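You operate a simulated robot arm through the tools that you are given. There is no shell and no other tool. Be economical: measure what you need, move in short steps, check, and stop when the job is done.

You run a simulated two-armed robot. Do the job below in one go: nothing can be reset, and whatever is moved stays where it is left.

Task
Carry the green tray with both arms and set it on the top of the steel cart.

The check looks at the end state, three seconds after you hand in, the way a careful person would. Anything else that was tipped, shoved, dropped, spilled or broken makes it a failure.

Robot
Two 7-joint arms with two-finger parallel grippers on one trunk, on a base that drives. Base frame: it is fixed to the floor where the robot stands at the start and does not move with it; the origin is under the middle of the robot, x ahead of it, y to its left, z up. Lengths are in m, angles in degrees, forces in N, time in s.
The left shoulder is at the start at [0.05, 0.177, 1.054], the right one opposite. With the tool pointing down near the work surface each hand reaches from about 0.22 to 0.7 m from the robot's upright axis, wherever it stands, measured 20 degrees to its own side. Places, roughly: top of the steel cart [0.6, -0.6, 0.7]. Payload 3.43 kg a hand.
The tool frame of a hand sits at the grasp point between the pads (the TCP): z along the fingers, y along the line on which they close. The tips reach 0.034 m beyond it. Largest opening 0.128 m; finger width 0.024, thickness 0.012; the body of the gripper, 0.048 by 0.13 m, starts 0.096 m behind the TCP.
Orientation is that of the tool frame in the base frame, as a unit quaternion [w, x, y, z]. With the fingers straight down and closing along the base's y, the tool's x points along the base's -x, its y along +y and its z along -z.

Tools
- The arms move only by the tool apply_moves. It takes "left_deltas", "right_deltas" or both (then of equal length, played together; a hand with none holds still); each is text: rows parted by semicolons, each of 7 numbers parted by spaces: the shift along the base's x, y, z in m, then the turn, a rotation vector about the base's x, y, z in degrees, then the closure, from 0 (fully open) to 1 (shut). In form: dx dy dz wx wy wz fingers; .... A call has 1 to 10 rows; each row shifts and turns the commanded pose from where the row before left it. Rows are played at 5 a second. More than 0.05 m and 8.6 degrees between two rows, or a gripper value outside its range, and nothing of the call is played. Where a pose cannot be reached the arm comes as near as it can. A force on the tool above 40 N (or 10 N above the force at the start of the call, whichever is more), or a blocked arm, ends the call early, and 0.2 s more pass. Each finger travels about 0.108 m/s and halts on what it meets, pressing with about 45 N; the grip force reading is that of the motor and also rises with nothing between the fingers. The clock runs only during rows and for 0.2 s after the last one: add rows that do not move to give the fingers time. The reply holds the time, the measured pose of the TCP, the force on the tool along the base axes, the opening and the grip force, in the units named above and with some noise, with the torque about the TCP (base axes, N m) and any sound that the robot's microphone picked up, and new pictures: "pictures" is both (left out), scene, wrist or none (wrist: the cameras of the hands that moved).
- Cameras (640 x 400 px; columns grow to the right, rows downward): "scene" is now at [0.1467, -0.0367, 1.2106]; the picture's right is [-0.41, -0.91, 0.00], its down [-0.57, 0.26, -0.78] and it looks along [0.71, -0.32, -0.62] (base axes); focal length 214 px, centre (320, 200). "left" rides on the left gripper at [0.076, 0.011, -0.16] in its tool frame; the picture's right is [-0.15, 0.99, 0.00], its down [-0.88, -0.13, -0.46] and it looks along [-0.45, -0.07, 0.89] (tool axes); focal length 234 px, centre (320, 200). "right" rides on the right gripper at [0.076, -0.011, -0.16] in its tool frame; the picture's right is [0.15, 0.99, 0.00], its down [-0.88, 0.13, -0.46] and it looks along [-0.45, 0.07, 0.89] (tool axes); focal length 234 px, centre (320, 200).
- raise_lower(by): slides the trunk up (or, below 0, down) by that many m; the arms and the scene camera ride with it, the base frame stays. It gives what a move gives, with no picture.
- roll_base(legs): drives the robot by 1 to 6 legs, each [ahead, turn to the left] in m and degrees, along the robot's own axes; the way and the turn of a leg run together, so that a leg with both is an arc; at most 1.5 m and 180 degrees a leg. The arms and the cameras ride along, it lands a little off, and it stops where it bumps. It gives what a move gives, and a new picture of the scene camera.
- head_to(pan, tilt): turns the head with the scene camera to pan (to the left, within 80 degrees either way) and tilt (down, from -29 to 69), counted from straight ahead of the robot. It gives what a move gives, and a new picture of the scene camera.
- probe_pixels(camera, pixels): for up to 12 pixels [column, row] of the newest picture of that camera ("zoom" is the newest enlarged one), the place [x, y, z] in the base frame of the surface seen there, good to about 0.003 m. It takes no simulated time.
- inspect(camera, box): a new picture of the part [left, top, right, bottom] of that camera's present view, enlarged. It takes no simulated time.
- hand_in(): hands the job in; it is judged then, once.

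Work in short steps. Measure before you move; look again where a grasp or a placing could have gone wrong, and mend it. You have 80 turns and 260 pictures in all, those below and enlarged ones among them. Open the grippers and draw the arms clear of the work before you hand the job in, unless the task says otherwise; then end with one line.

The tools are called after "Emit:" as a command line: name --argument value ..., lists and objects as JSON in quotes. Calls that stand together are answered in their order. apply_moves: Moves the arms, as the interface text tells. Its arguments: {"type":"object","properties":{"left_deltas":{"type":"string"},"right_deltas":{"type":"string"},"pictures":{"type":"string","enum":["both","scene","wrist","none"]}},"required":[]} The other tools are called the same way: raise_lower (by) slides the trunk up or down; roll_base (legs) drives the base; head_to (pan, tilt) turns the head that bears the scene camera; probe_pixels (camera, pixels) gives the place of the surface under pixels of a picture; inspect (camera, box) takes an enlarged picture of a part of a camera's view; hand_in () hands the job in.

At the start:

```text
t: 0.0
left_tool_pos: [0.5046, 0.0525, 0.9631]
left_ee_rot: [0.0, 0.0, 1.0, 0.0]
left_force: [0.7, -0.1, -0.2]
left_ft_torque: [-0.01, 0.0, 0.01]
left_grip_width: 0.1279
left_grasp_force: 0.1
right_tool_pos: [0.3625, -0.3551, 1.0565]
right_ee_rot: [0.0, 0.0, 1.0, 0.0]
right_force: [0.5, -0.1, -0.3]
right_ft_torque: [-0.01, -0.02, 0.01]
right_grip_width: 0.1282
right_grasp_force: 0.0
trunk travel left (down, up): [-0.225, 0.176]
robot x, y, heading: [0.0008, -0.001, 0.3]
head pan, tilt: [-24.4, 38.5]
```

scene: 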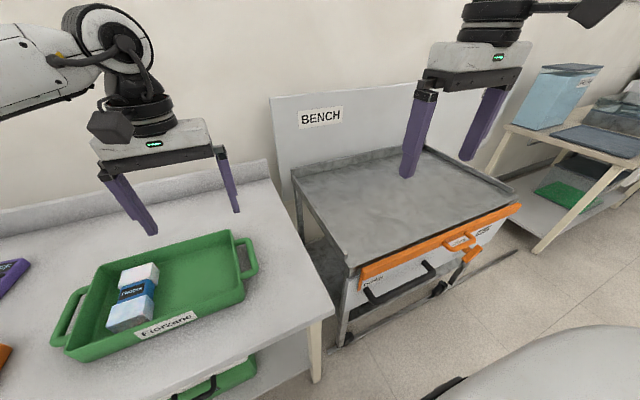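
right: 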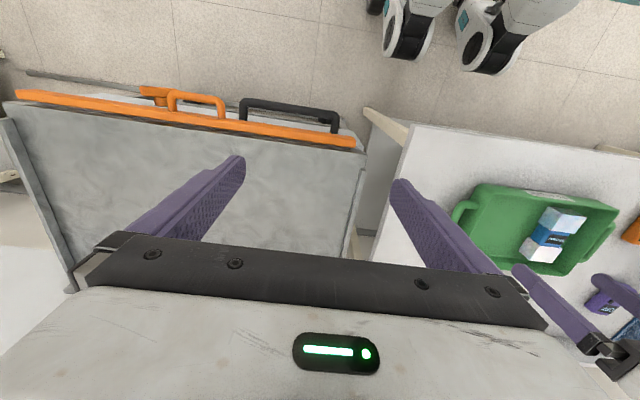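
left: 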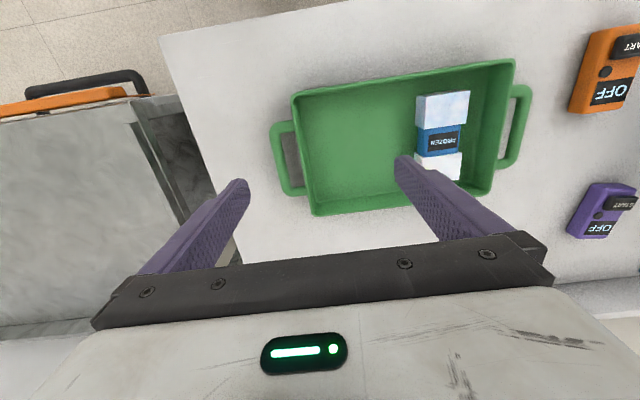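

The tray (about 160,285 in scene) sits on the left table with a box inside; the cart top is around (400,200). I measure the tray, handles and cart, and enlarge the details.

Emit:
inspect --camera "scene" --box '[30, 210, 290, 372]'

Emit:
inspect --camera "scene" --box '[270, 130, 540, 300]'

Emit:
probe_pixels --camera "left" --pixels '[[276, 157], [522, 125], [294, 95], [514, 62], [313, 213], [490, 192], [350, 150], [442, 110], [440, 165], [250, 210], [282, 126], [287, 191]]'

Emit:
probe_pixels --camera "scene" --pixels '[[350, 265], [297, 175], [420, 150], [510, 195], [400, 205], [440, 245], [360, 275], [515, 208], [325, 310], [250, 258], [60, 325], [293, 168]]'

```text
2.46 times, centred on (160, 291) of scene
```

zoom: 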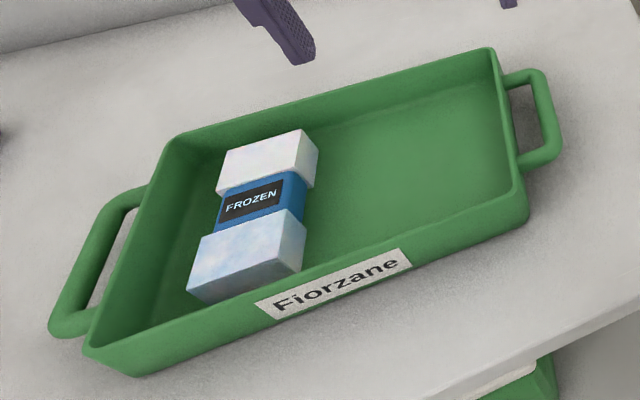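

```text
2.35 times, centred on (405, 215) of scene
```

zoom: 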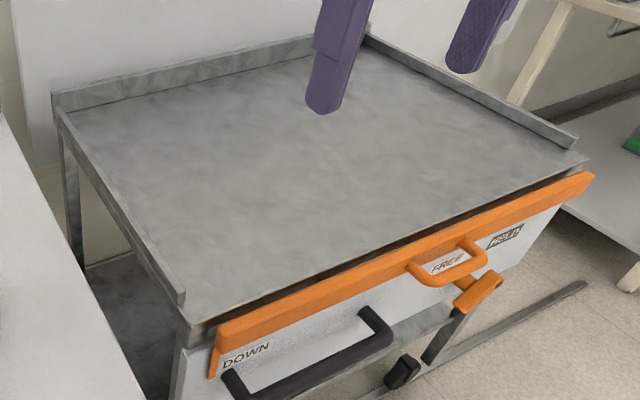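

```text
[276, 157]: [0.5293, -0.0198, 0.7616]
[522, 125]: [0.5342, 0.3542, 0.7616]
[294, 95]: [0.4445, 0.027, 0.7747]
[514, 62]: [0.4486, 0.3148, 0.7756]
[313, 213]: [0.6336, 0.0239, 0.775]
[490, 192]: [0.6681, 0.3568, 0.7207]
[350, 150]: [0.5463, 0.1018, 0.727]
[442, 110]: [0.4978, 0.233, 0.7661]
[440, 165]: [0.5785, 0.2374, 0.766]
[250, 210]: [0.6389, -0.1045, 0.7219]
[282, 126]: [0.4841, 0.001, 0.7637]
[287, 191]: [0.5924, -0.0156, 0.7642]
```

```text
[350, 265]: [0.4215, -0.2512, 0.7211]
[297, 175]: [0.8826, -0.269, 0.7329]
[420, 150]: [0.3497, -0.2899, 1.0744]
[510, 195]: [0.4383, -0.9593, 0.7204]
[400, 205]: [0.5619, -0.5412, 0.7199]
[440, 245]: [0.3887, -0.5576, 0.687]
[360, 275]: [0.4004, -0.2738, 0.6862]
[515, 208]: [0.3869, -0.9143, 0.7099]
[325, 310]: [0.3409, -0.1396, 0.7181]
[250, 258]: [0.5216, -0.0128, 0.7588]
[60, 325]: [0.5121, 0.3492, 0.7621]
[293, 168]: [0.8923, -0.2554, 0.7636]
```

The cart has an orange front bar with "FREE/HELD" and "DOWN" labels; I need to understand it before setting anything on top.

Emit:
inspect --camera "scene" --box '[430, 190, 530, 252]'

Emit:
inspect --camera "scene" --box '[335, 240, 455, 315]'

Emit:
inspect --camera "right" --box '[0, 70, 380, 308]'

Emit:
probe_pixels --camera "scene" --pixels '[[320, 180], [350, 240], [380, 180], [450, 180], [490, 200], [420, 220], [352, 258], [470, 222], [465, 238], [470, 255], [375, 290], [438, 290]]'

```text
6.40 times, centred on (480, 221) of scene
```

zoom: 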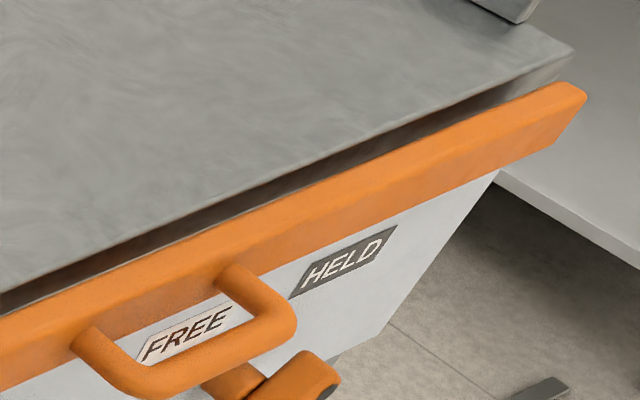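

```text
5.33 times, centred on (395, 278) of scene
```

zoom: 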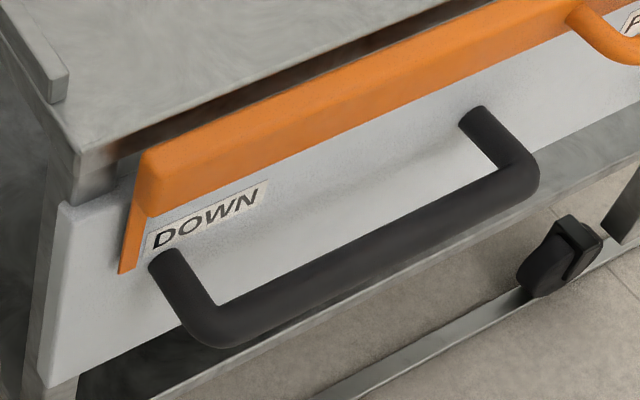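

```text
1.68 times, centred on (190, 189) of right
```

zoom: 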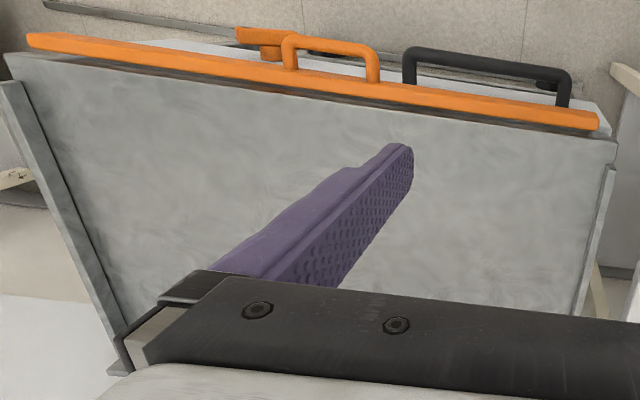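

```text
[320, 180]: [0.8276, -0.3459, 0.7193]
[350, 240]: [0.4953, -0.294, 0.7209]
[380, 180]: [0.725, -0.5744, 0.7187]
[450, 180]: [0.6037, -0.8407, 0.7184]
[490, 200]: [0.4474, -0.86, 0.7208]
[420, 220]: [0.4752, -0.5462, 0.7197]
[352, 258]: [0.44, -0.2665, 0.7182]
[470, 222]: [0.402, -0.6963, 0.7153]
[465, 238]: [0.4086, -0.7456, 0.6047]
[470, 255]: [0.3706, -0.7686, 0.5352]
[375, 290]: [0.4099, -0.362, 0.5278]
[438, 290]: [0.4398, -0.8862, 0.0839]
```

The cart top is flat at z≈0.72, x 0.42–0.88, y −0.26…−0.96, with lips on three sides and an open front. Carrying there needs the base to move, so I look around at the floor and surroundings first.

Emit:
head_to --pan -75 --tilt 45

Emit:
head_to --pan -45 --tilt 60

Emit:
head_to --pan 10 --tilt 55

```text
t: 1.2
left_tool_pos: [0.5052, 0.0517, 0.9635]
left_ee_rot: [0.0, 0.0, 1.0, 0.0]
left_force: [-0.6, -0.1, 0.3]
left_ft_torque: [-0.01, -0.03, -0.04]
left_grip_width: 0.128
left_grasp_force: 0.1
right_tool_pos: [0.3622, -0.3558, 1.0543]
right_ee_rot: [0.0, 0.001, 1.0, 0.0]
right_force: [1.1, 0.1, -1.0]
right_ft_torque: [-0.03, -0.01, -0.02]
right_grip_width: 0.1281
right_grasp_force: 0.0
trunk travel left (down, up): [-0.225, 0.176]
robot x, y, heading: [-0.0005, 0.0027, -0.2]
head pan, tilt: [-75.0, 45.0]
```

scene: 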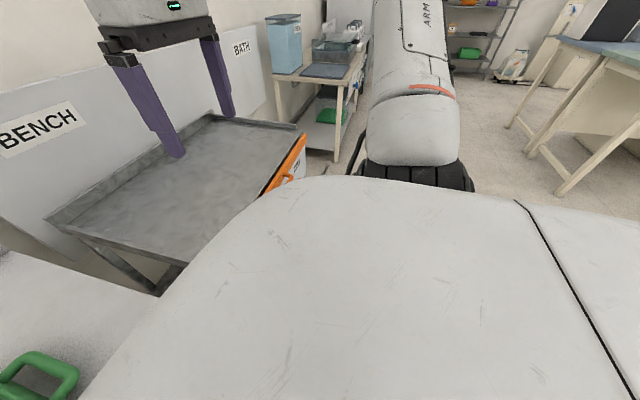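

```text
t: 2.1
left_tool_pos: [0.505, 0.0517, 0.9635]
left_ee_rot: [0.0, 0.0, 1.0, 0.0]
left_force: [0.3, 0.3, 0.1]
left_ft_torque: [0.0, 0.01, 0.03]
left_grip_width: 0.1281
left_grasp_force: 0.0
right_tool_pos: [0.3641, -0.3552, 1.0555]
right_ee_rot: [0.0, 0.001, 1.0, 0.0]
right_force: [-0.5, -0.1, -0.4]
right_ft_torque: [0.0, -0.02, -0.02]
right_grip_width: 0.1281
right_grasp_force: 0.0
trunk travel left (down, up): [-0.225, 0.176]
robot x, y, heading: [-0.0054, -0.0001, 0.3]
head pan, tilt: [-45.0, 60.0]
```

scene: 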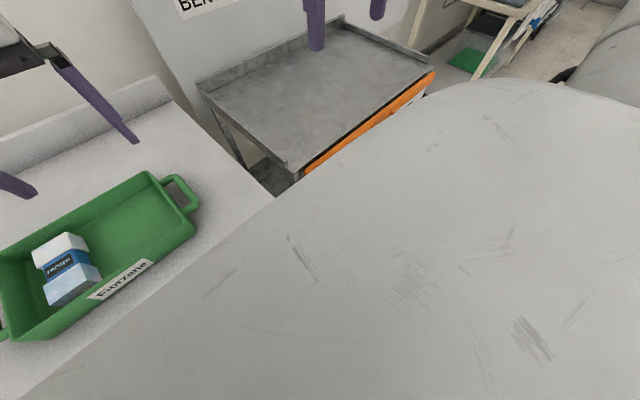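

```text
t: 3.4
left_tool_pos: [0.506, 0.0526, 0.9647]
left_ee_rot: [0.0, 0.0, 1.0, 0.0]
left_force: [-0.5, 0.6, -0.2]
left_ft_torque: [0.01, 0.01, 0.04]
left_grip_width: 0.1281
left_grasp_force: 0.1
right_tool_pos: [0.3622, -0.3564, 1.056]
right_ee_rot: [0.0, 0.001, 1.0, 0.0]
right_force: [-0.5, -0.9, -0.5]
right_ft_torque: [-0.03, 0.01, 0.05]
right_grip_width: 0.1281
right_grasp_force: 0.0
trunk travel left (down, up): [-0.225, 0.176]
robot x, y, heading: [0.0004, -0.0017, -0.1]
head pan, tilt: [10.0, 55.0]
```

scene: 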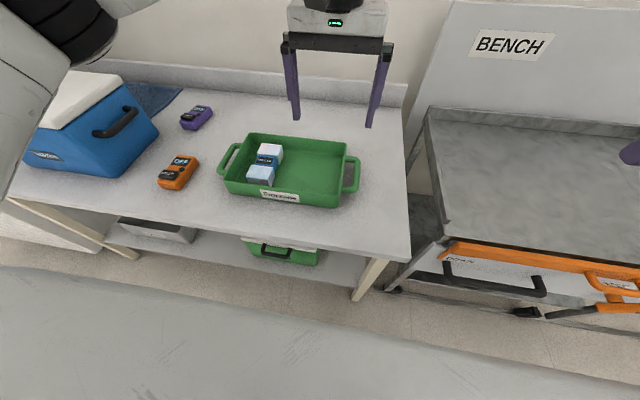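

I look closer at the lever and the tray handles in this view, and measure both handles.

Emit:
inspect --camera "scene" --box '[430, 230, 640, 361]'

Emit:
inspect --camera "scene" --box '[200, 110, 380, 222]'

Emit:
inspect --camera "left" --box '[250, 60, 350, 222]'

```text
3.05 times, centred on (535, 296) of scene
```

zoom: 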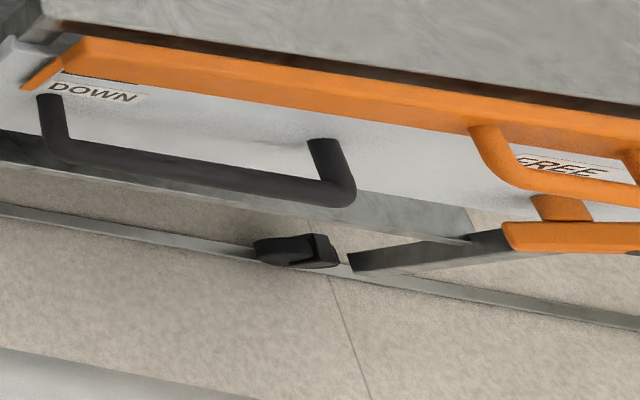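

```text
3.56 times, centred on (290, 166) of scene
```

zoom: 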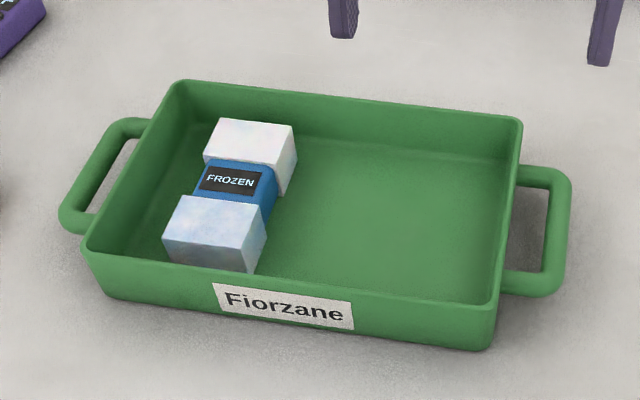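

```text
2.47 times, centred on (300, 141) of left
```

zoom: 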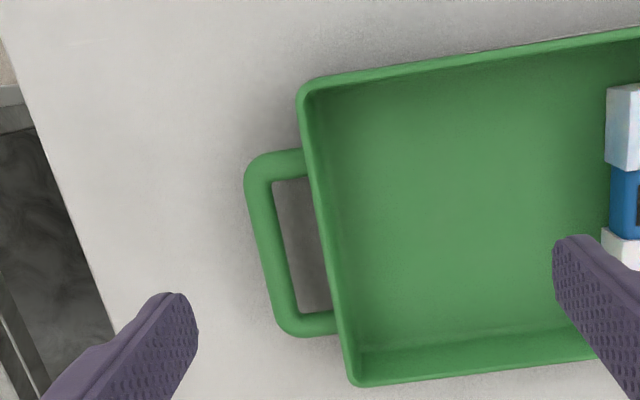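

The lever and its labels are still unclear, so I move the right wrist camera in front of the cart for a proper look, well above everything.

Emit:
apply_moves --right_deltas "-0.018 -0.041 -0.015 0 -5 0 0; -0.018 -0.041 -0.015 0 -5 0 0; -0.018 -0.041 -0.015 0 -5 0 0; -0.018 -0.041 -0.015 0 -5 0 0; -0.018 -0.041 -0.015 0 -5 0 0; -0.018 -0.041 -0.015 0 -5 0 0; 0 0 0 0 0 0 0; 0 0 0 0 0 0 0" --pictures "wrist"

```text
t: 5.2
left_tool_pos: [0.5064, 0.0526, 0.9633]
left_ee_rot: [0.0, 0.0, 1.0, 0.0]
left_force: [0.1, 0.1, 0.4]
left_ft_torque: [0.01, -0.02, 0.0]
left_grip_width: 0.1282
left_grasp_force: 0.1
right_tool_pos: [0.3106, -0.5206, 0.9838]
right_ee_rot: [0.241, 0.003, 0.97, -0.002]
right_force: [0.0, -0.6, -0.8]
right_ft_torque: [0.0, 0.01, 0.0]
right_grip_width: 0.1279
right_grasp_force: 0.0
right hand out of reach, approached as far as the arm can: row 5, 6
trunk travel left (down, up): [-0.225, 0.176]
robot x, y, heading: [0.0029, 0.0024, -0.2]
head pan, tilt: [10.0, 55.0]
```

right: 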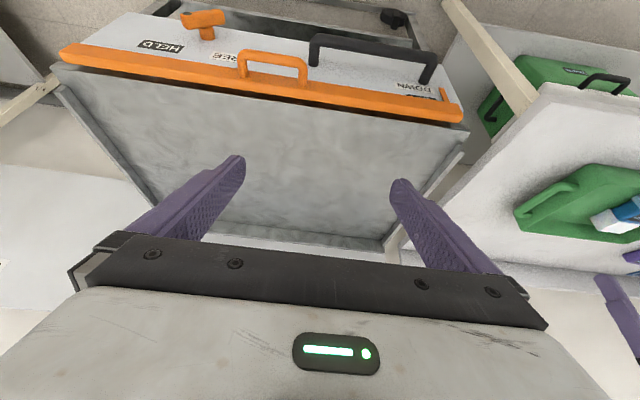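

The front panel is visible (upside down) at (180–430, 10–120); I enlarge it.

Emit:
inspect --camera "right" --box '[120, 0, 300, 112]'

Emit:
inspect --camera "right" --box '[290, 0, 480, 119]'

```text
3.56 times, centred on (210, 56) of right
```

zoom: 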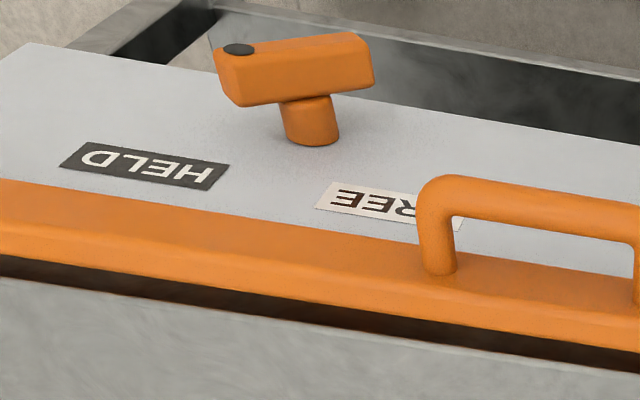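

```text
3.36 times, centred on (385, 60) of right
```

zoom: 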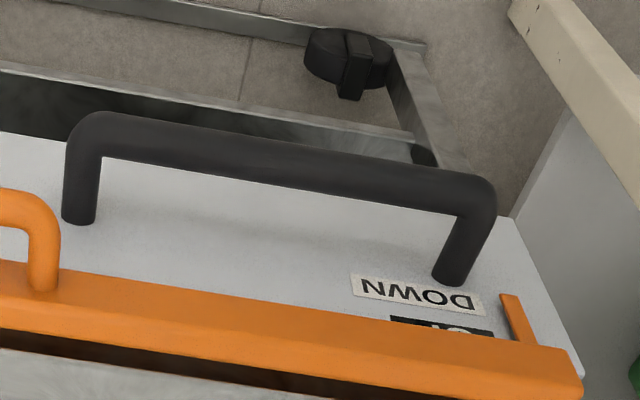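

Lever's marked end is toward HELD and the gate's tab is at DOWN: the cart is braked and its front is open, so nothing there needs touching. I return the right hand upright toward the tray and measure the handle finely with the left camera.

Emit:
inspect --camera "left" --box '[250, 60, 350, 222]'

Emit:
probe_pixels --camera "zoom" --pixels '[[253, 220], [264, 240], [276, 250], [300, 240], [308, 240], [330, 240], [326, 245], [270, 165], [290, 330], [262, 220], [280, 290], [315, 180]]'

Emit:
probe_pixels --camera "left" --pixels '[[528, 125], [523, 115], [518, 130], [510, 125], [505, 125], [498, 130], [523, 90], [515, 160], [522, 100], [519, 140], [511, 110], [500, 150]]'

Emit:
apply_moves --right_deltas "0.01 0.045 0.015 0 5 0 0; 0.01 0.045 0.015 0 5 0 0; 0.01 0.045 0.015 0 5 0 0; 0.01 0.045 0.0 0 5 0 0; 0.01 0.045 0.0 0 5 0 0; 0.01 0.045 0.0 0 5 0 0; 0 0 0 0 0 0 0" --pictures "wrist"

```text
2.47 times, centred on (300, 141) of left
```

zoom: 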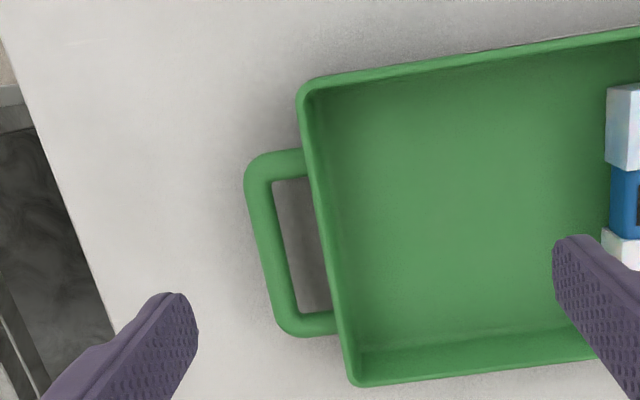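

```text
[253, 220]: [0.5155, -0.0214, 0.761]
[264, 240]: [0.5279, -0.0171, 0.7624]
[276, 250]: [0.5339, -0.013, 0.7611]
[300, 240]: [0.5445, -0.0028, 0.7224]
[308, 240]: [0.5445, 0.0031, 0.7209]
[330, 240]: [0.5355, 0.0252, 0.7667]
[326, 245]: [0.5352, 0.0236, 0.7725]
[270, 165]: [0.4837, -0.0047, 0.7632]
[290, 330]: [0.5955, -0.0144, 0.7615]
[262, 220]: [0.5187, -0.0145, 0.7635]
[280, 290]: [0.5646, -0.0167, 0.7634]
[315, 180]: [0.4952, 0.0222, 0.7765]
```

```text
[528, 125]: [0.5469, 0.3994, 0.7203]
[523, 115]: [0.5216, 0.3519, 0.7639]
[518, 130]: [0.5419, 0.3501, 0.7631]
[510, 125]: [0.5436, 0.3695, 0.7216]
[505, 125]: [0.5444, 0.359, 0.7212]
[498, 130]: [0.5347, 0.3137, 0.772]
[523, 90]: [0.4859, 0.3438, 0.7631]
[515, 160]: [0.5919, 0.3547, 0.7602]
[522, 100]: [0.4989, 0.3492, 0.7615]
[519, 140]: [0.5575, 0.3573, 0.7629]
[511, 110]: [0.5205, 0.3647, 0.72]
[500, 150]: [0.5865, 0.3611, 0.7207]
```

```text
t: 6.8
left_tool_pos: [0.5049, 0.0531, 0.9632]
left_ee_rot: [0.001, 0.0, 1.0, 0.0]
left_force: [0.2, -0.1, 0.8]
left_ft_torque: [-0.01, -0.01, -0.03]
left_grip_width: 0.128
left_grasp_force: 0.1
right_tool_pos: [0.3732, -0.2518, 1.0281]
right_ee_rot: [-0.001, 0.001, 1.0, 0.0]
right_force: [0.0, -0.4, 0.7]
right_ft_torque: [0.01, 0.0, 0.03]
right_grip_width: 0.1279
right_grasp_force: 0.1
trunk travel left (down, up): [-0.225, 0.176]
robot x, y, heading: [0.0018, -0.002, -0.3]
head pan, tilt: [10.0, 55.0]
```

right: 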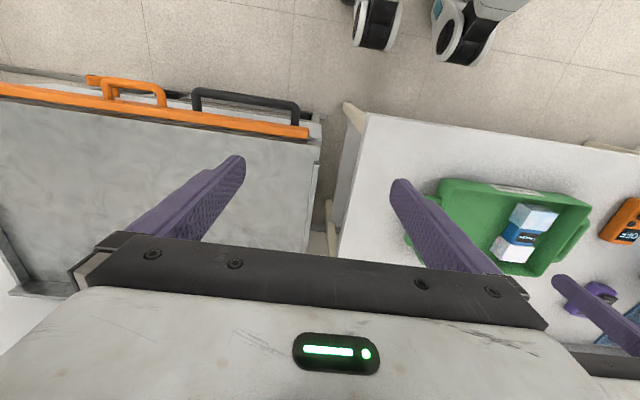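

The bars: right at y≈−0.017, left at y≈0.352, both x≈0.54, top z≈0.763, with about 30 mm gap to the tray wall. I move both hands above the handles with the fingers partly closed.

Emit:
apply_moves --left_deltas "0.005 0.0428 -0.0161 0 0 0 0.73; 0.005 0.0428 -0.0161 0 0 0 0.73; 0.005 0.0428 -0.0161 0 0 0 0.73; 0.005 0.0428 -0.0161 0 0 0 0.73; 0.005 0.0428 -0.0161 0 0 0 0.73; 0.005 0.0428 -0.0161 0 0 0 0.73; 0.005 0.0428 -0.0161 0 0 0 0.73; 0 0 0 0 0 0 0.73; 0 0 0 0 0 0 0.73" --right_deltas "0.0239 0.0336 -0.024 0 0 0 0.73; 0.0239 0.0336 -0.024 0 0 0 0.73; 0.0239 0.0336 -0.024 0 0 0 0.73; 0.0239 0.0336 -0.024 0 0 0 0.73; 0.0239 0.0336 -0.024 0 0 0 0.73; 0.0239 0.0336 -0.024 0 0 0 0.73; 0.0239 0.0336 -0.024 0 0 0 0.73; 0 0 0 0 0 0 0.73; 0 0 0 0 0 0 0.73"

```text
t: 8.8
left_tool_pos: [0.5407, 0.3508, 0.8521]
left_ee_rot: [0.0, 0.0, 1.0, 0.0]
left_force: [-0.1, 0.5, 0.1]
left_ft_torque: [0.0, -0.03, -0.03]
left_grip_width: 0.0348
left_grasp_force: 0.0
right_tool_pos: [0.5377, -0.0144, 0.8631]
right_ee_rot: [0.0, 0.0, 1.0, 0.0]
right_force: [0.2, 0.6, -1.0]
right_ft_torque: [0.04, 0.0, 0.0]
right_grip_width: 0.0348
right_grasp_force: 0.2
trunk travel left (down, up): [-0.225, 0.176]
robot x, y, heading: [-0.0011, 0.0014, -0.0]
head pan, tilt: [10.0, 55.0]
```

scene: 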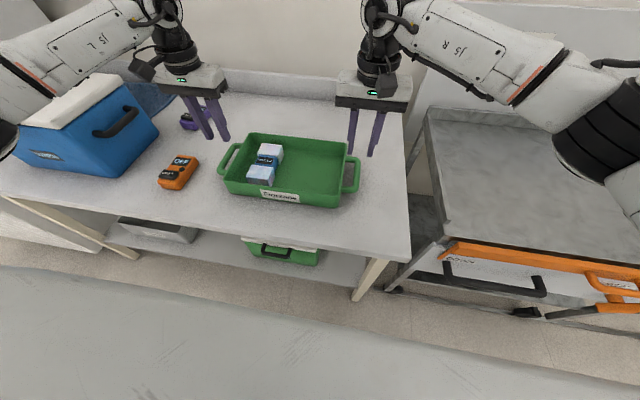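
right: 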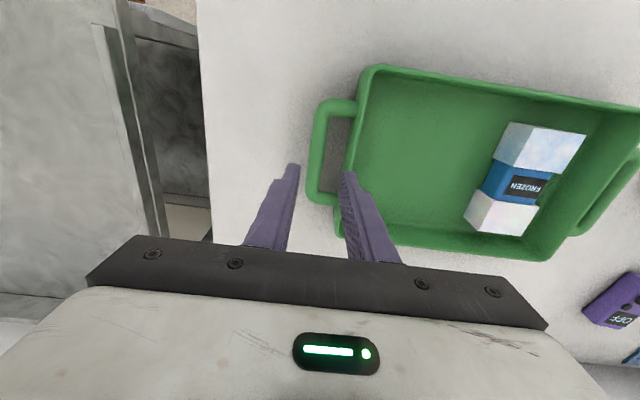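
left: 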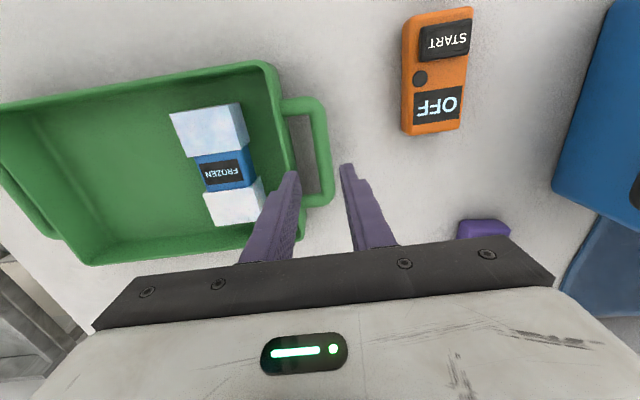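

The fingers straddle the bars in projection; I re-measure both handles from these closer views before descending.

Emit:
probe_pixels --camera "right" --pixels '[[310, 150], [315, 150], [320, 150], [327, 150], [347, 150], [352, 150], [356, 150], [325, 105], [322, 198], [335, 105], [330, 198]]'

Emit:
probe_pixels --camera "left" --pixels '[[329, 150], [324, 150], [320, 150], [315, 150], [285, 150], [278, 150], [273, 150], [310, 103], [322, 198], [300, 103], [313, 198]]'

```text
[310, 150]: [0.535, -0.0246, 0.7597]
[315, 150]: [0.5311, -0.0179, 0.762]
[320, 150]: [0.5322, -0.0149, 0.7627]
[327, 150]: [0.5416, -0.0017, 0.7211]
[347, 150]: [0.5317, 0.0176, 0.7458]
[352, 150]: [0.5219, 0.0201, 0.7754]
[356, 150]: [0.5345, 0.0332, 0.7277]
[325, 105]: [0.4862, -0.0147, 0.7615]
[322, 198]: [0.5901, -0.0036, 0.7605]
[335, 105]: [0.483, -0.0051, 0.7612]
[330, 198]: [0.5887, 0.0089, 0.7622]
```

```text
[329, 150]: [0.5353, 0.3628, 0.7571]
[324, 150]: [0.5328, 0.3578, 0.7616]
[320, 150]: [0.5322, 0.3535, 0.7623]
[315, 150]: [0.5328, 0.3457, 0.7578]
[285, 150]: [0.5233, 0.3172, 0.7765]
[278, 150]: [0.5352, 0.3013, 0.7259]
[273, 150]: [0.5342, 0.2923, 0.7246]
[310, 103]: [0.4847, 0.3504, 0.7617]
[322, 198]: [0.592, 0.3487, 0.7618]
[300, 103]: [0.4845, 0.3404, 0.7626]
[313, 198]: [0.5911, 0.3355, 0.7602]
```

Bar centres confirmed at y −0.017 and 0.354. I trim y by 3 mm each and descend to TCP z≈0.763 (tips about 8 mm above the table).

Emit:
apply_moves --left_deltas "-0.001 0.003 -0.01 0 0 0 0.73; 0 0 -0.016 0 0 0 0.73; 0 0 -0.016 0 0 0 0.73; 0 0 -0.016 0 0 0 0.73; 0 0 -0.016 0 0 0 0.73; 0 0 -0.015 0 0 0 0.73; 0 0 0 0 0 0 0.73" --right_deltas "0 -0.003 -0.015 0 0 0 0.73; 0 0 -0.017 0 0 0 0.73; 0 0 -0.017 0 0 0 0.73; 0 0 -0.017 0 0 0 0.73; 0 0 -0.017 0 0 0 0.73; 0 0 -0.017 0 0 0 0.73; 0 0 0 0 0 0 0.73"

```text
t: 10.4
left_tool_pos: [0.5396, 0.3544, 0.7626]
left_ee_rot: [0.0, 0.0, 1.0, 0.0]
left_force: [1.3, 0.1, 0.2]
left_ft_torque: [-0.01, -0.01, -0.03]
left_grip_width: 0.0348
left_grasp_force: 0.1
right_tool_pos: [0.5385, -0.0186, 0.7611]
right_ee_rot: [0.0, 0.001, 1.0, 0.0]
right_force: [-0.6, -0.5, 0.5]
right_ft_torque: [-0.01, 0.01, -0.01]
right_grip_width: 0.0345
right_grasp_force: 0.1
trunk travel left (down, up): [-0.225, 0.176]
robot x, y, heading: [-0.0017, -0.0025, 0.1]
head pan, tilt: [10.0, 55.0]
```

scene: 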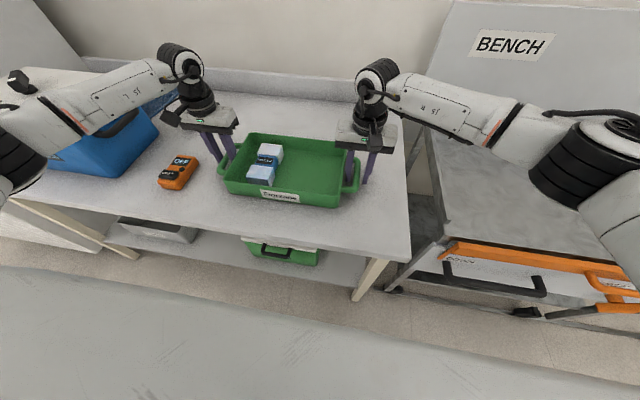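
right: 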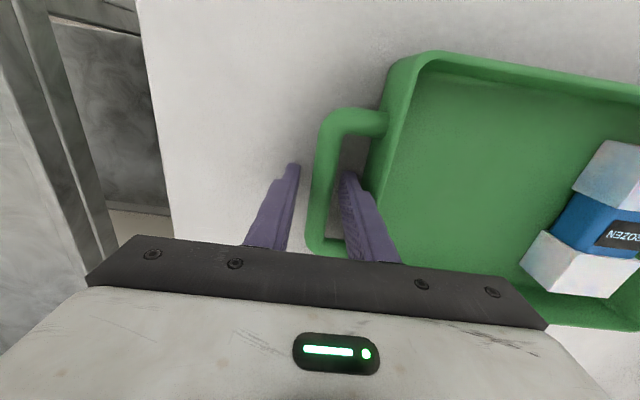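
left: 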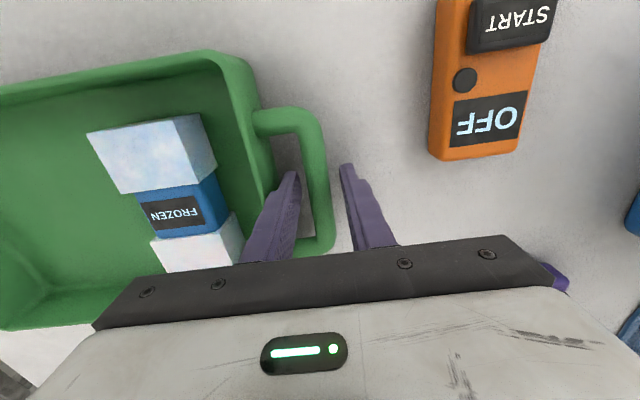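

Both inner fingers are inside the handle loops and no contact force shows. I close both grippers.

Emit:
apply_moves --left_deltas "0 0 0 0 0 0 0.85; 0 0 0 0 0 0 1; 0 0 0 0 0 0 1; 0 0 0 0 0 0 1" --right_deltas "0 0 0 0 0 0 0.85; 0 0 0 0 0 0 1; 0 0 0 0 0 0 1; 0 0 0 0 0 0 1" --pictures "wrist"

```text
t: 11.4
left_tool_pos: [0.5401, 0.3536, 0.7619]
left_ee_rot: [-0.001, 0.0, 1.0, -0.001]
left_force: [-0.8, -6.9, -0.4]
left_ft_torque: [-0.08, 0.02, 0.05]
left_grip_width: 0.0171
left_grasp_force: 44.9
right_tool_pos: [0.5396, -0.0177, 0.7618]
right_ee_rot: [0.0, 0.0, 1.0, 0.0]
right_force: [-0.1, 7.1, -0.4]
right_ft_torque: [0.0, -0.2, -0.07]
right_grip_width: 0.0171
right_grasp_force: 45.0
trunk travel left (down, up): [-0.225, 0.176]
robot x, y, heading: [-0.0029, 0.0017, -0.0]
head pan, tilt: [10.0, 55.0]
```

right: 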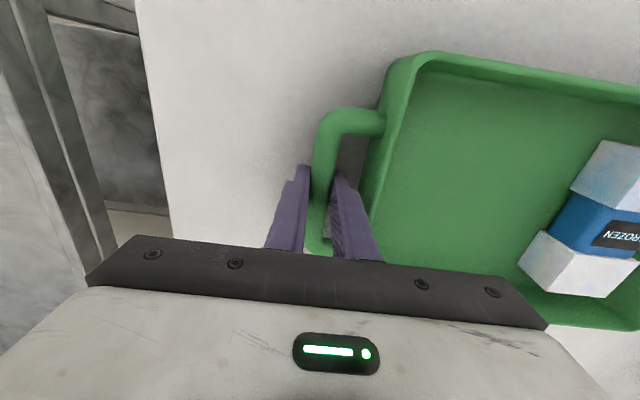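
left: 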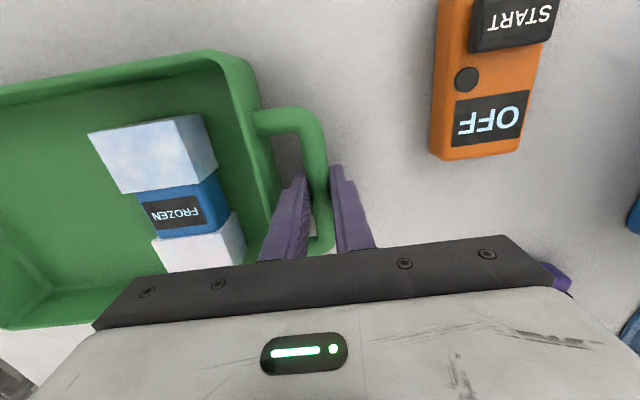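

Both grips hold a 17 mm bar. A gentle level lift of 5 cm to check weight and hold.

Emit:
apply_moves --left_deltas "0 0 0.005 0 0 0 1; 0 0 0.01 0 0 0 1; 0 0 0.012 0 0 0 1; 0 0 0.012 0 0 0 1; 0 0 0.012 0 0 0 1; 0 0 0 0 0 0 1" --right_deltas "0 0 0.005 0 0 0 1; 0 0 0.01 0 0 0 1; 0 0 0.012 0 0 0 1; 0 0 0.012 0 0 0 1; 0 0 0.012 0 0 0 1; 0 0 0 0 0 0 1"

```text
t: 12.8
left_tool_pos: [0.5373, 0.3534, 0.8133]
left_ee_rot: [0.0, 0.001, 1.0, -0.001]
left_force: [2.4, -17.9, -3.0]
left_ft_torque: [-0.12, -0.13, 0.38]
left_grip_width: 0.0172
left_grasp_force: 44.3
right_tool_pos: [0.5388, -0.0185, 0.8125]
right_ee_rot: [0.001, -0.001, 1.0, 0.002]
right_force: [-2.2, 18.6, -1.8]
right_ft_torque: [0.19, 0.11, 0.32]
right_grip_width: 0.017
right_grasp_force: 44.8
trunk travel left (down, up): [-0.225, 0.176]
robot x, y, heading: [-0.0012, 0.0033, 0.0]
head pan, tilt: [10.0, 55.0]
```

scene: 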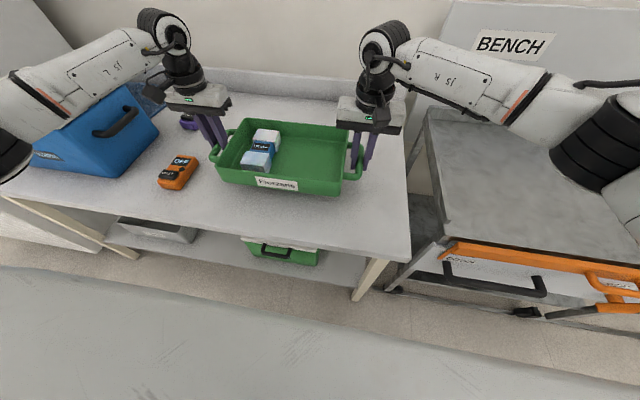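
right: 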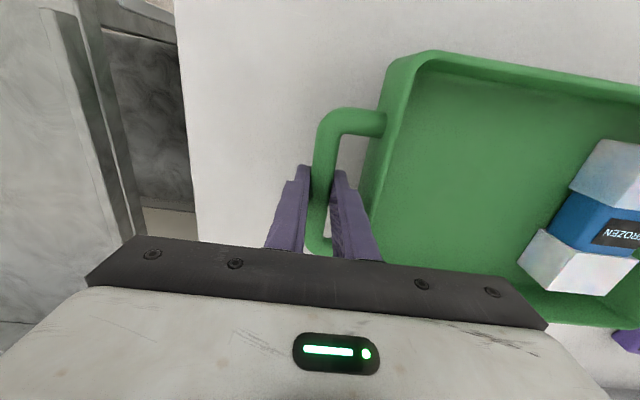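
left: 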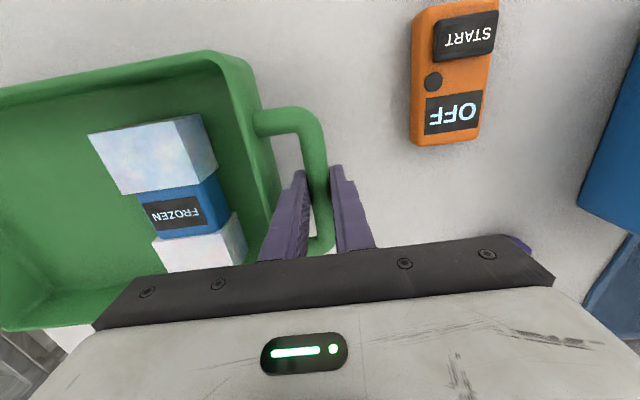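

Tray lifts level, ~2.5 N per hand; there is 18 N of inward pull between the hands, so I ease them together by ~2 mm each, then lift with the trunk.

Emit:
apply_moves --left_deltas "0 -0.001 0 0 0 0 1; 0 -0.001 0 0 0 0 1; 0 0 0 0 0 0 1" --right_deltas "0 0.001 0 0 0 0 1; 0 0.001 0 0 0 0 1; 0 0 0 0 0 0 1" --pictures "none"

Emit:
raise_lower --by 0.08

```text
t: 13.6
left_tool_pos: [0.5375, 0.3536, 0.8126]
left_ee_rot: [-0.001, 0.0, 1.0, 0.0]
left_force: [1.7, -10.9, -3.0]
left_ft_torque: [-0.23, -0.31, 0.14]
left_grip_width: 0.0172
left_grasp_force: 44.7
right_tool_pos: [0.5404, -0.0181, 0.8136]
right_ee_rot: [0.0, 0.001, 1.0, -0.001]
right_force: [-1.5, 11.1, -2.5]
right_ft_torque: [0.08, 0.31, 0.36]
right_grip_width: 0.017
right_grasp_force: 45.1
trunk travel left (down, up): [-0.225, 0.176]
robot x, y, heading: [0.0002, 0.0003, 0.1]
head pan, tilt: [10.0, 55.0]
```

```text
t: 14.8
left_tool_pos: [0.5387, 0.355, 0.8932]
left_ee_rot: [0.0, -0.001, 1.0, -0.001]
left_force: [1.5, -5.6, -3.0]
left_ft_torque: [-0.05, 0.11, 0.19]
left_grip_width: 0.0172
left_grasp_force: 45.2
right_tool_pos: [0.5394, -0.0173, 0.8931]
right_ee_rot: [0.0, 0.0, 1.0, -0.001]
right_force: [-0.8, 5.3, -1.6]
right_ft_torque: [0.09, -0.08, 0.37]
right_grip_width: 0.0172
right_grasp_force: 45.0
trunk travel left (down, up): [-0.305, 0.096]
robot x, y, heading: [-0.0009, 0.0038, -0.0]
head pan, tilt: [10.0, 55.0]
```

Now I bring the hands in front of the robot's middle (shift −y 0.17 m), over the table/cart gap at safe height, then look right and left for floor room.

Emit:
apply_moves --left_deltas "-0.002 -0.012 0 0 0 0 1; -0.005 -0.02 0 0 0 0 1; -0.005 -0.02 0 0 0 0 1; -0.005 -0.02 0 0 0 0 1; -0.005 -0.02 0 0 0 0 1; -0.005 -0.02 0 0 0 0 1; -0.005 -0.02 0 0 0 0 1; -0.005 -0.02 0 0 0 0 1; -0.003 -0.018 0 0 0 0 1; 0 0 0 0 0 0 1" --right_deltas "-0.002 -0.012 0 0 0 0 1; -0.005 -0.02 0 0 0 0 1; -0.005 -0.02 0 0 0 0 1; -0.005 -0.02 0 0 0 0 1; -0.005 -0.02 0 0 0 0 1; -0.005 -0.02 0 0 0 0 1; -0.005 -0.02 0 0 0 0 1; -0.005 -0.02 0 0 0 0 1; -0.003 -0.018 0 0 0 0 1; 0 0 0 0 0 0 1" --pictures "none"

Emit:
head_to --pan 80 --tilt 30

Emit:
head_to --pan -80 --tilt 30

```text
t: 16.9
left_tool_pos: [0.4992, 0.185, 0.8924]
left_ee_rot: [0.0, 0.0, 1.0, -0.001]
left_force: [1.4, -3.5, -3.7]
left_ft_torque: [-0.09, 0.07, 0.31]
left_grip_width: 0.0171
left_grasp_force: 44.6
right_tool_pos: [0.4989, -0.1879, 0.8939]
right_ee_rot: [0.0, 0.0, 1.0, -0.001]
right_force: [-2.6, 3.4, -2.7]
right_ft_torque: [0.0, -0.04, 0.36]
right_grip_width: 0.0174
right_grasp_force: 45.3
trunk travel left (down, up): [-0.305, 0.096]
robot x, y, heading: [0.002, -0.0014, 0.1]
head pan, tilt: [10.0, 55.0]
```

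```text
t: 18.4
left_tool_pos: [0.4966, 0.1849, 0.893]
left_ee_rot: [0.0, -0.001, 1.0, 0.0]
left_force: [2.2, -3.1, -3.1]
left_ft_torque: [-0.04, -0.18, 0.28]
left_grip_width: 0.0171
left_grasp_force: 44.7
right_tool_pos: [0.4997, -0.1871, 0.893]
right_ee_rot: [0.0, 0.0, 1.0, -0.001]
right_force: [-1.5, 2.9, -2.5]
right_ft_torque: [-0.01, 0.22, 0.41]
right_grip_width: 0.0175
right_grasp_force: 44.9
trunk travel left (down, up): [-0.305, 0.096]
robot x, y, heading: [-0.0035, 0.0028, -0.1]
head pan, tilt: [80.0, 30.0]
```

scene: 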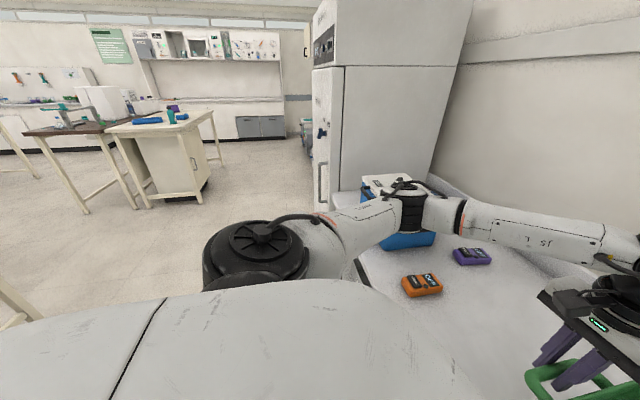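

```text
t: 20.8
left_tool_pos: [0.4971, 0.1849, 0.8924]
left_ee_rot: [0.001, 0.0, 1.0, -0.001]
left_force: [1.4, -2.5, -3.5]
left_ft_torque: [-0.03, 0.05, 0.31]
left_grip_width: 0.0174
left_grasp_force: 44.6
right_tool_pos: [0.4994, -0.1862, 0.8939]
right_ee_rot: [0.0, 0.001, 1.0, 0.0]
right_force: [-1.7, 2.4, -2.5]
right_ft_torque: [0.0, -0.05, 0.37]
right_grip_width: 0.0172
right_grasp_force: 45.0
trunk travel left (down, up): [-0.305, 0.096]
robot x, y, heading: [-0.0002, -0.0007, -0.1]
head pan, tilt: [-80.0, 30.0]
```

scene: 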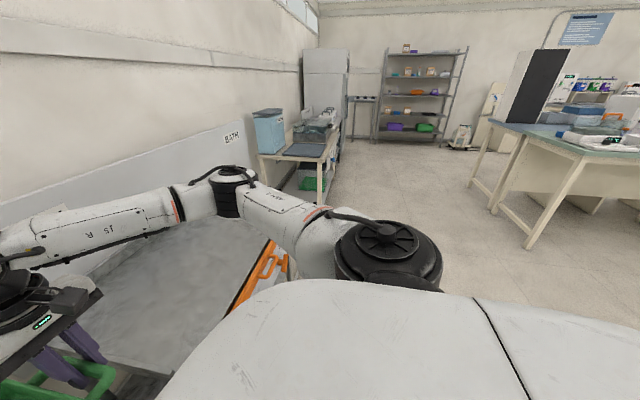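

Floor looks open; I measure the nearest furniture: the leg at (10,305) was in the left view; here the leg at (525,245), and bath table leg at (320,205).

Emit:
probe_pixels --camera "scene" --pixels '[[528, 245], [500, 212], [600, 320], [440, 260], [320, 205], [262, 160], [330, 160], [268, 130], [635, 150], [560, 280]]'

Emit:
head_to --pan 80 --tilt 40

```text
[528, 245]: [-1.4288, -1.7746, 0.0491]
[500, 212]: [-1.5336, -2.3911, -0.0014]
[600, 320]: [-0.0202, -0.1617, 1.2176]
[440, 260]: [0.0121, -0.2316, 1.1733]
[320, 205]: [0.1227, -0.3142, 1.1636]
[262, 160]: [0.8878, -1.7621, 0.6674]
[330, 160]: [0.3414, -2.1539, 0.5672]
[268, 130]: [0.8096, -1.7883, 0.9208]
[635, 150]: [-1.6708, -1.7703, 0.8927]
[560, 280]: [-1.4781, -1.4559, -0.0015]
```

```text
t: 23.3
left_tool_pos: [0.4973, 0.1842, 0.8928]
left_ee_rot: [0.0, 0.001, 1.0, 0.001]
left_force: [1.9, -1.1, -2.9]
left_ft_torque: [-0.03, -0.05, 0.32]
left_grip_width: 0.0174
left_grasp_force: 45.0
right_tool_pos: [0.4992, -0.1876, 0.8936]
right_ee_rot: [0.0, 0.0, 1.0, 0.0]
right_force: [-2.2, 1.6, -2.5]
right_ft_torque: [0.02, 0.0, 0.39]
right_grip_width: 0.0172
right_grasp_force: 45.5
trunk travel left (down, up): [-0.305, 0.096]
robot x, y, heading: [-0.0022, -0.0, -0.2]
head pan, tilt: [80.0, 40.0]
```

scene: 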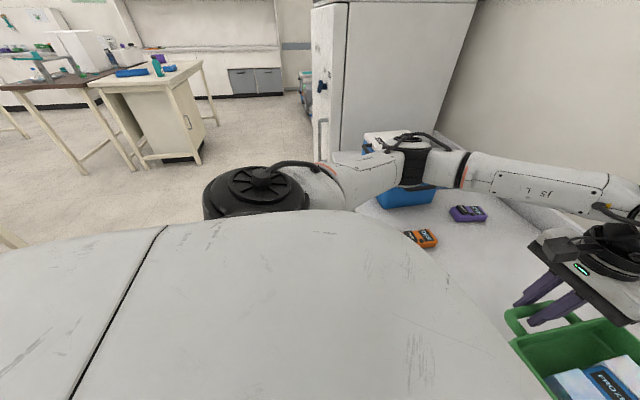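

A beige leg shows at (8,242), behind-left. I measure it.

Emit:
probe_pixels --camera "scene" --pixels '[[6, 237], [12, 243], [3, 243], [30, 230]]'

```text
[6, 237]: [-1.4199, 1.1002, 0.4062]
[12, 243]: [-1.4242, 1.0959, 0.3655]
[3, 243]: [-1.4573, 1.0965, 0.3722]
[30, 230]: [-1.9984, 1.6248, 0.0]
```

Nearest furniture behind is at x≈−1.4, so backing 0.35 m is clear. I back up, turn right, drive along, and turn back to face the cart.

Emit:
roll_base --legs '[[-0.35, 0]]'

Emit:
head_to --pan 0 --tilt 45

```text
t: 25.5
left_tool_pos: [0.1532, 0.1835, 0.8925]
left_ee_rot: [0.0, 0.001, 1.0, 0.0]
left_force: [2.0, -0.7, -3.0]
left_ft_torque: [0.0, -0.03, 0.32]
left_grip_width: 0.0169
left_grasp_force: 45.0
right_tool_pos: [0.1554, -0.1885, 0.8946]
right_ee_rot: [0.0, 0.001, 1.0, 0.0]
right_force: [-2.0, 1.4, -2.6]
right_ft_torque: [-0.02, 0.0, 0.36]
right_grip_width: 0.0174
right_grasp_force: 44.4
trunk travel left (down, up): [-0.305, 0.096]
robot x, y, heading: [-0.3443, 0.0016, 0.1]
head pan, tilt: [80.0, 40.0]
```

scene: 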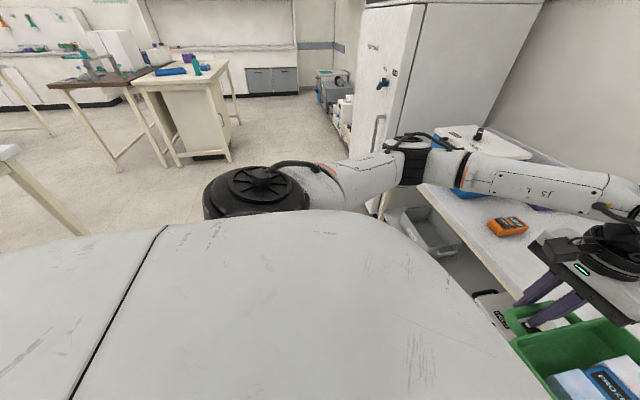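

```text
t: 27.1
left_tool_pos: [0.1535, 0.1841, 0.892]
left_ee_rot: [0.0, 0.001, 1.0, -0.001]
left_force: [1.1, -1.1, -3.6]
left_ft_torque: [0.03, 0.0, 0.25]
left_grip_width: 0.0171
left_grasp_force: 45.0
right_tool_pos: [0.1542, -0.1884, 0.8942]
right_ee_rot: [0.0, 0.002, 1.0, 0.0]
right_force: [-2.0, 0.5, -3.1]
right_ft_torque: [0.01, 0.01, 0.35]
right_grip_width: 0.0169
right_grasp_force: 44.5
trunk travel left (down, up): [-0.305, 0.096]
robot x, y, heading: [-0.3448, 0.0024, 0.0]
head pan, tilt: [0.0, 45.0]
```

scene: 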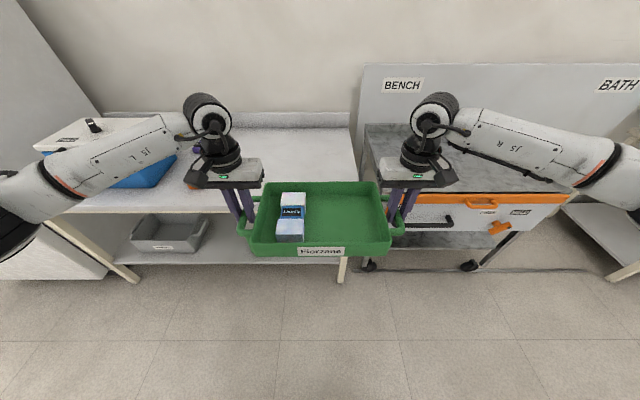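

All steady. Now turn right 90, drive 0.6, and turn back left.

Emit:
roll_base --legs '[[0, -45], [0, -45]]'

Emit:
roll_base --legs '[[0.3, 0], [0.31, 0]]'

```text
t: 31.6
left_tool_pos: [-0.1693, -0.5015, 0.892]
left_ee_rot: [-0.001, 0.715, 0.699, 0.001]
left_force: [0.3, -1.5, -3.1]
left_ft_torque: [-0.05, 0.02, 0.26]
left_grip_width: 0.0171
left_grasp_force: 44.5
right_tool_pos: [-0.5423, -0.4948, 0.8937]
right_ee_rot: [0.001, 0.715, 0.699, 0.0]
right_force: [0.5, 1.7, -3.3]
right_ft_torque: [0.06, -0.01, 0.35]
right_grip_width: 0.0171
right_grasp_force: 44.5
trunk travel left (down, up): [-0.305, 0.096]
robot x, y, heading: [-0.3425, -0.0003, -91.3]
head pan, tilt: [0.0, 45.0]
```

scene: 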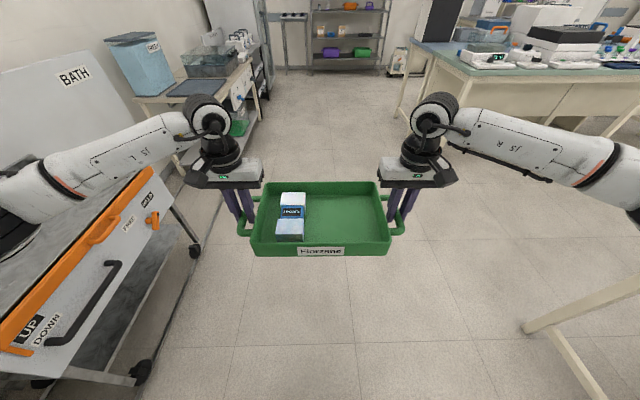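

```text
t: 35.3
left_tool_pos: [-0.1787, -1.1051, 0.891]
left_ee_rot: [-0.001, 0.713, 0.701, 0.0]
left_force: [-0.8, -1.4, -3.3]
left_ft_torque: [0.0, -0.01, 0.28]
left_grip_width: 0.0172
left_grasp_force: 44.9
right_tool_pos: [-0.5517, -1.1, 0.8943]
right_ee_rot: [0.0, 0.714, 0.7, -0.001]
right_force: [0.5, 0.2, -2.2]
right_ft_torque: [0.03, 0.03, 0.34]
right_grip_width: 0.0172
right_grasp_force: 45.1
trunk travel left (down, up): [-0.305, 0.096]
robot x, y, heading: [-0.3552, -0.6056, -90.7]
head pan, tilt: [0.0, 45.0]
```

scene: 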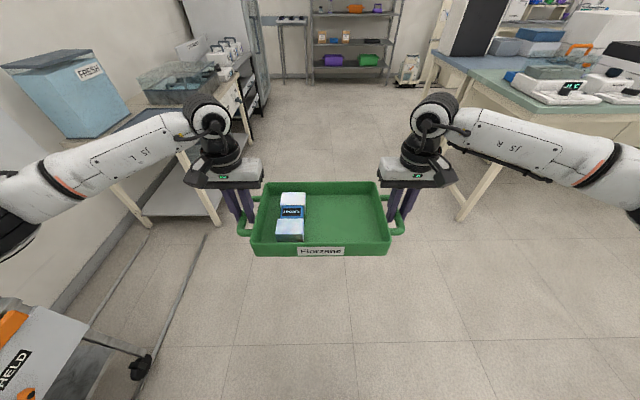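

At y≈−0.606; now turn back left to face the cart.

Emit:
roll_base --legs '[[0, 45], [0, 45.7]]'

```text
t: 39.9
left_tool_pos: [0.145, -0.4247, 0.891]
left_ee_rot: [-0.001, 0.005, 1.0, 0.0]
left_force: [1.4, 0.0, -2.4]
left_ft_torque: [0.01, 0.05, 0.28]
left_grip_width: 0.0173
left_grasp_force: 45.1
right_tool_pos: [0.1424, -0.7974, 0.893]
right_ee_rot: [0.0, 0.006, 1.0, 0.001]
right_force: [-0.8, 1.1, -2.4]
right_ft_torque: [0.0, -0.04, 0.31]
right_grip_width: 0.017
right_grasp_force: 45.1
trunk travel left (down, up): [-0.305, 0.096]
robot x, y, heading: [-0.3518, -0.6038, -0.6]
head pan, tilt: [0.0, 45.0]
```

scene: 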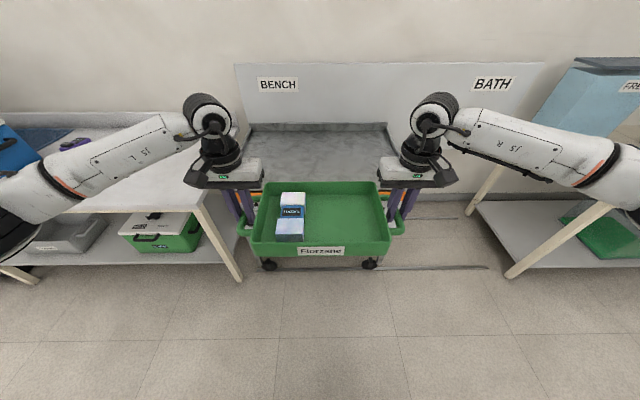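

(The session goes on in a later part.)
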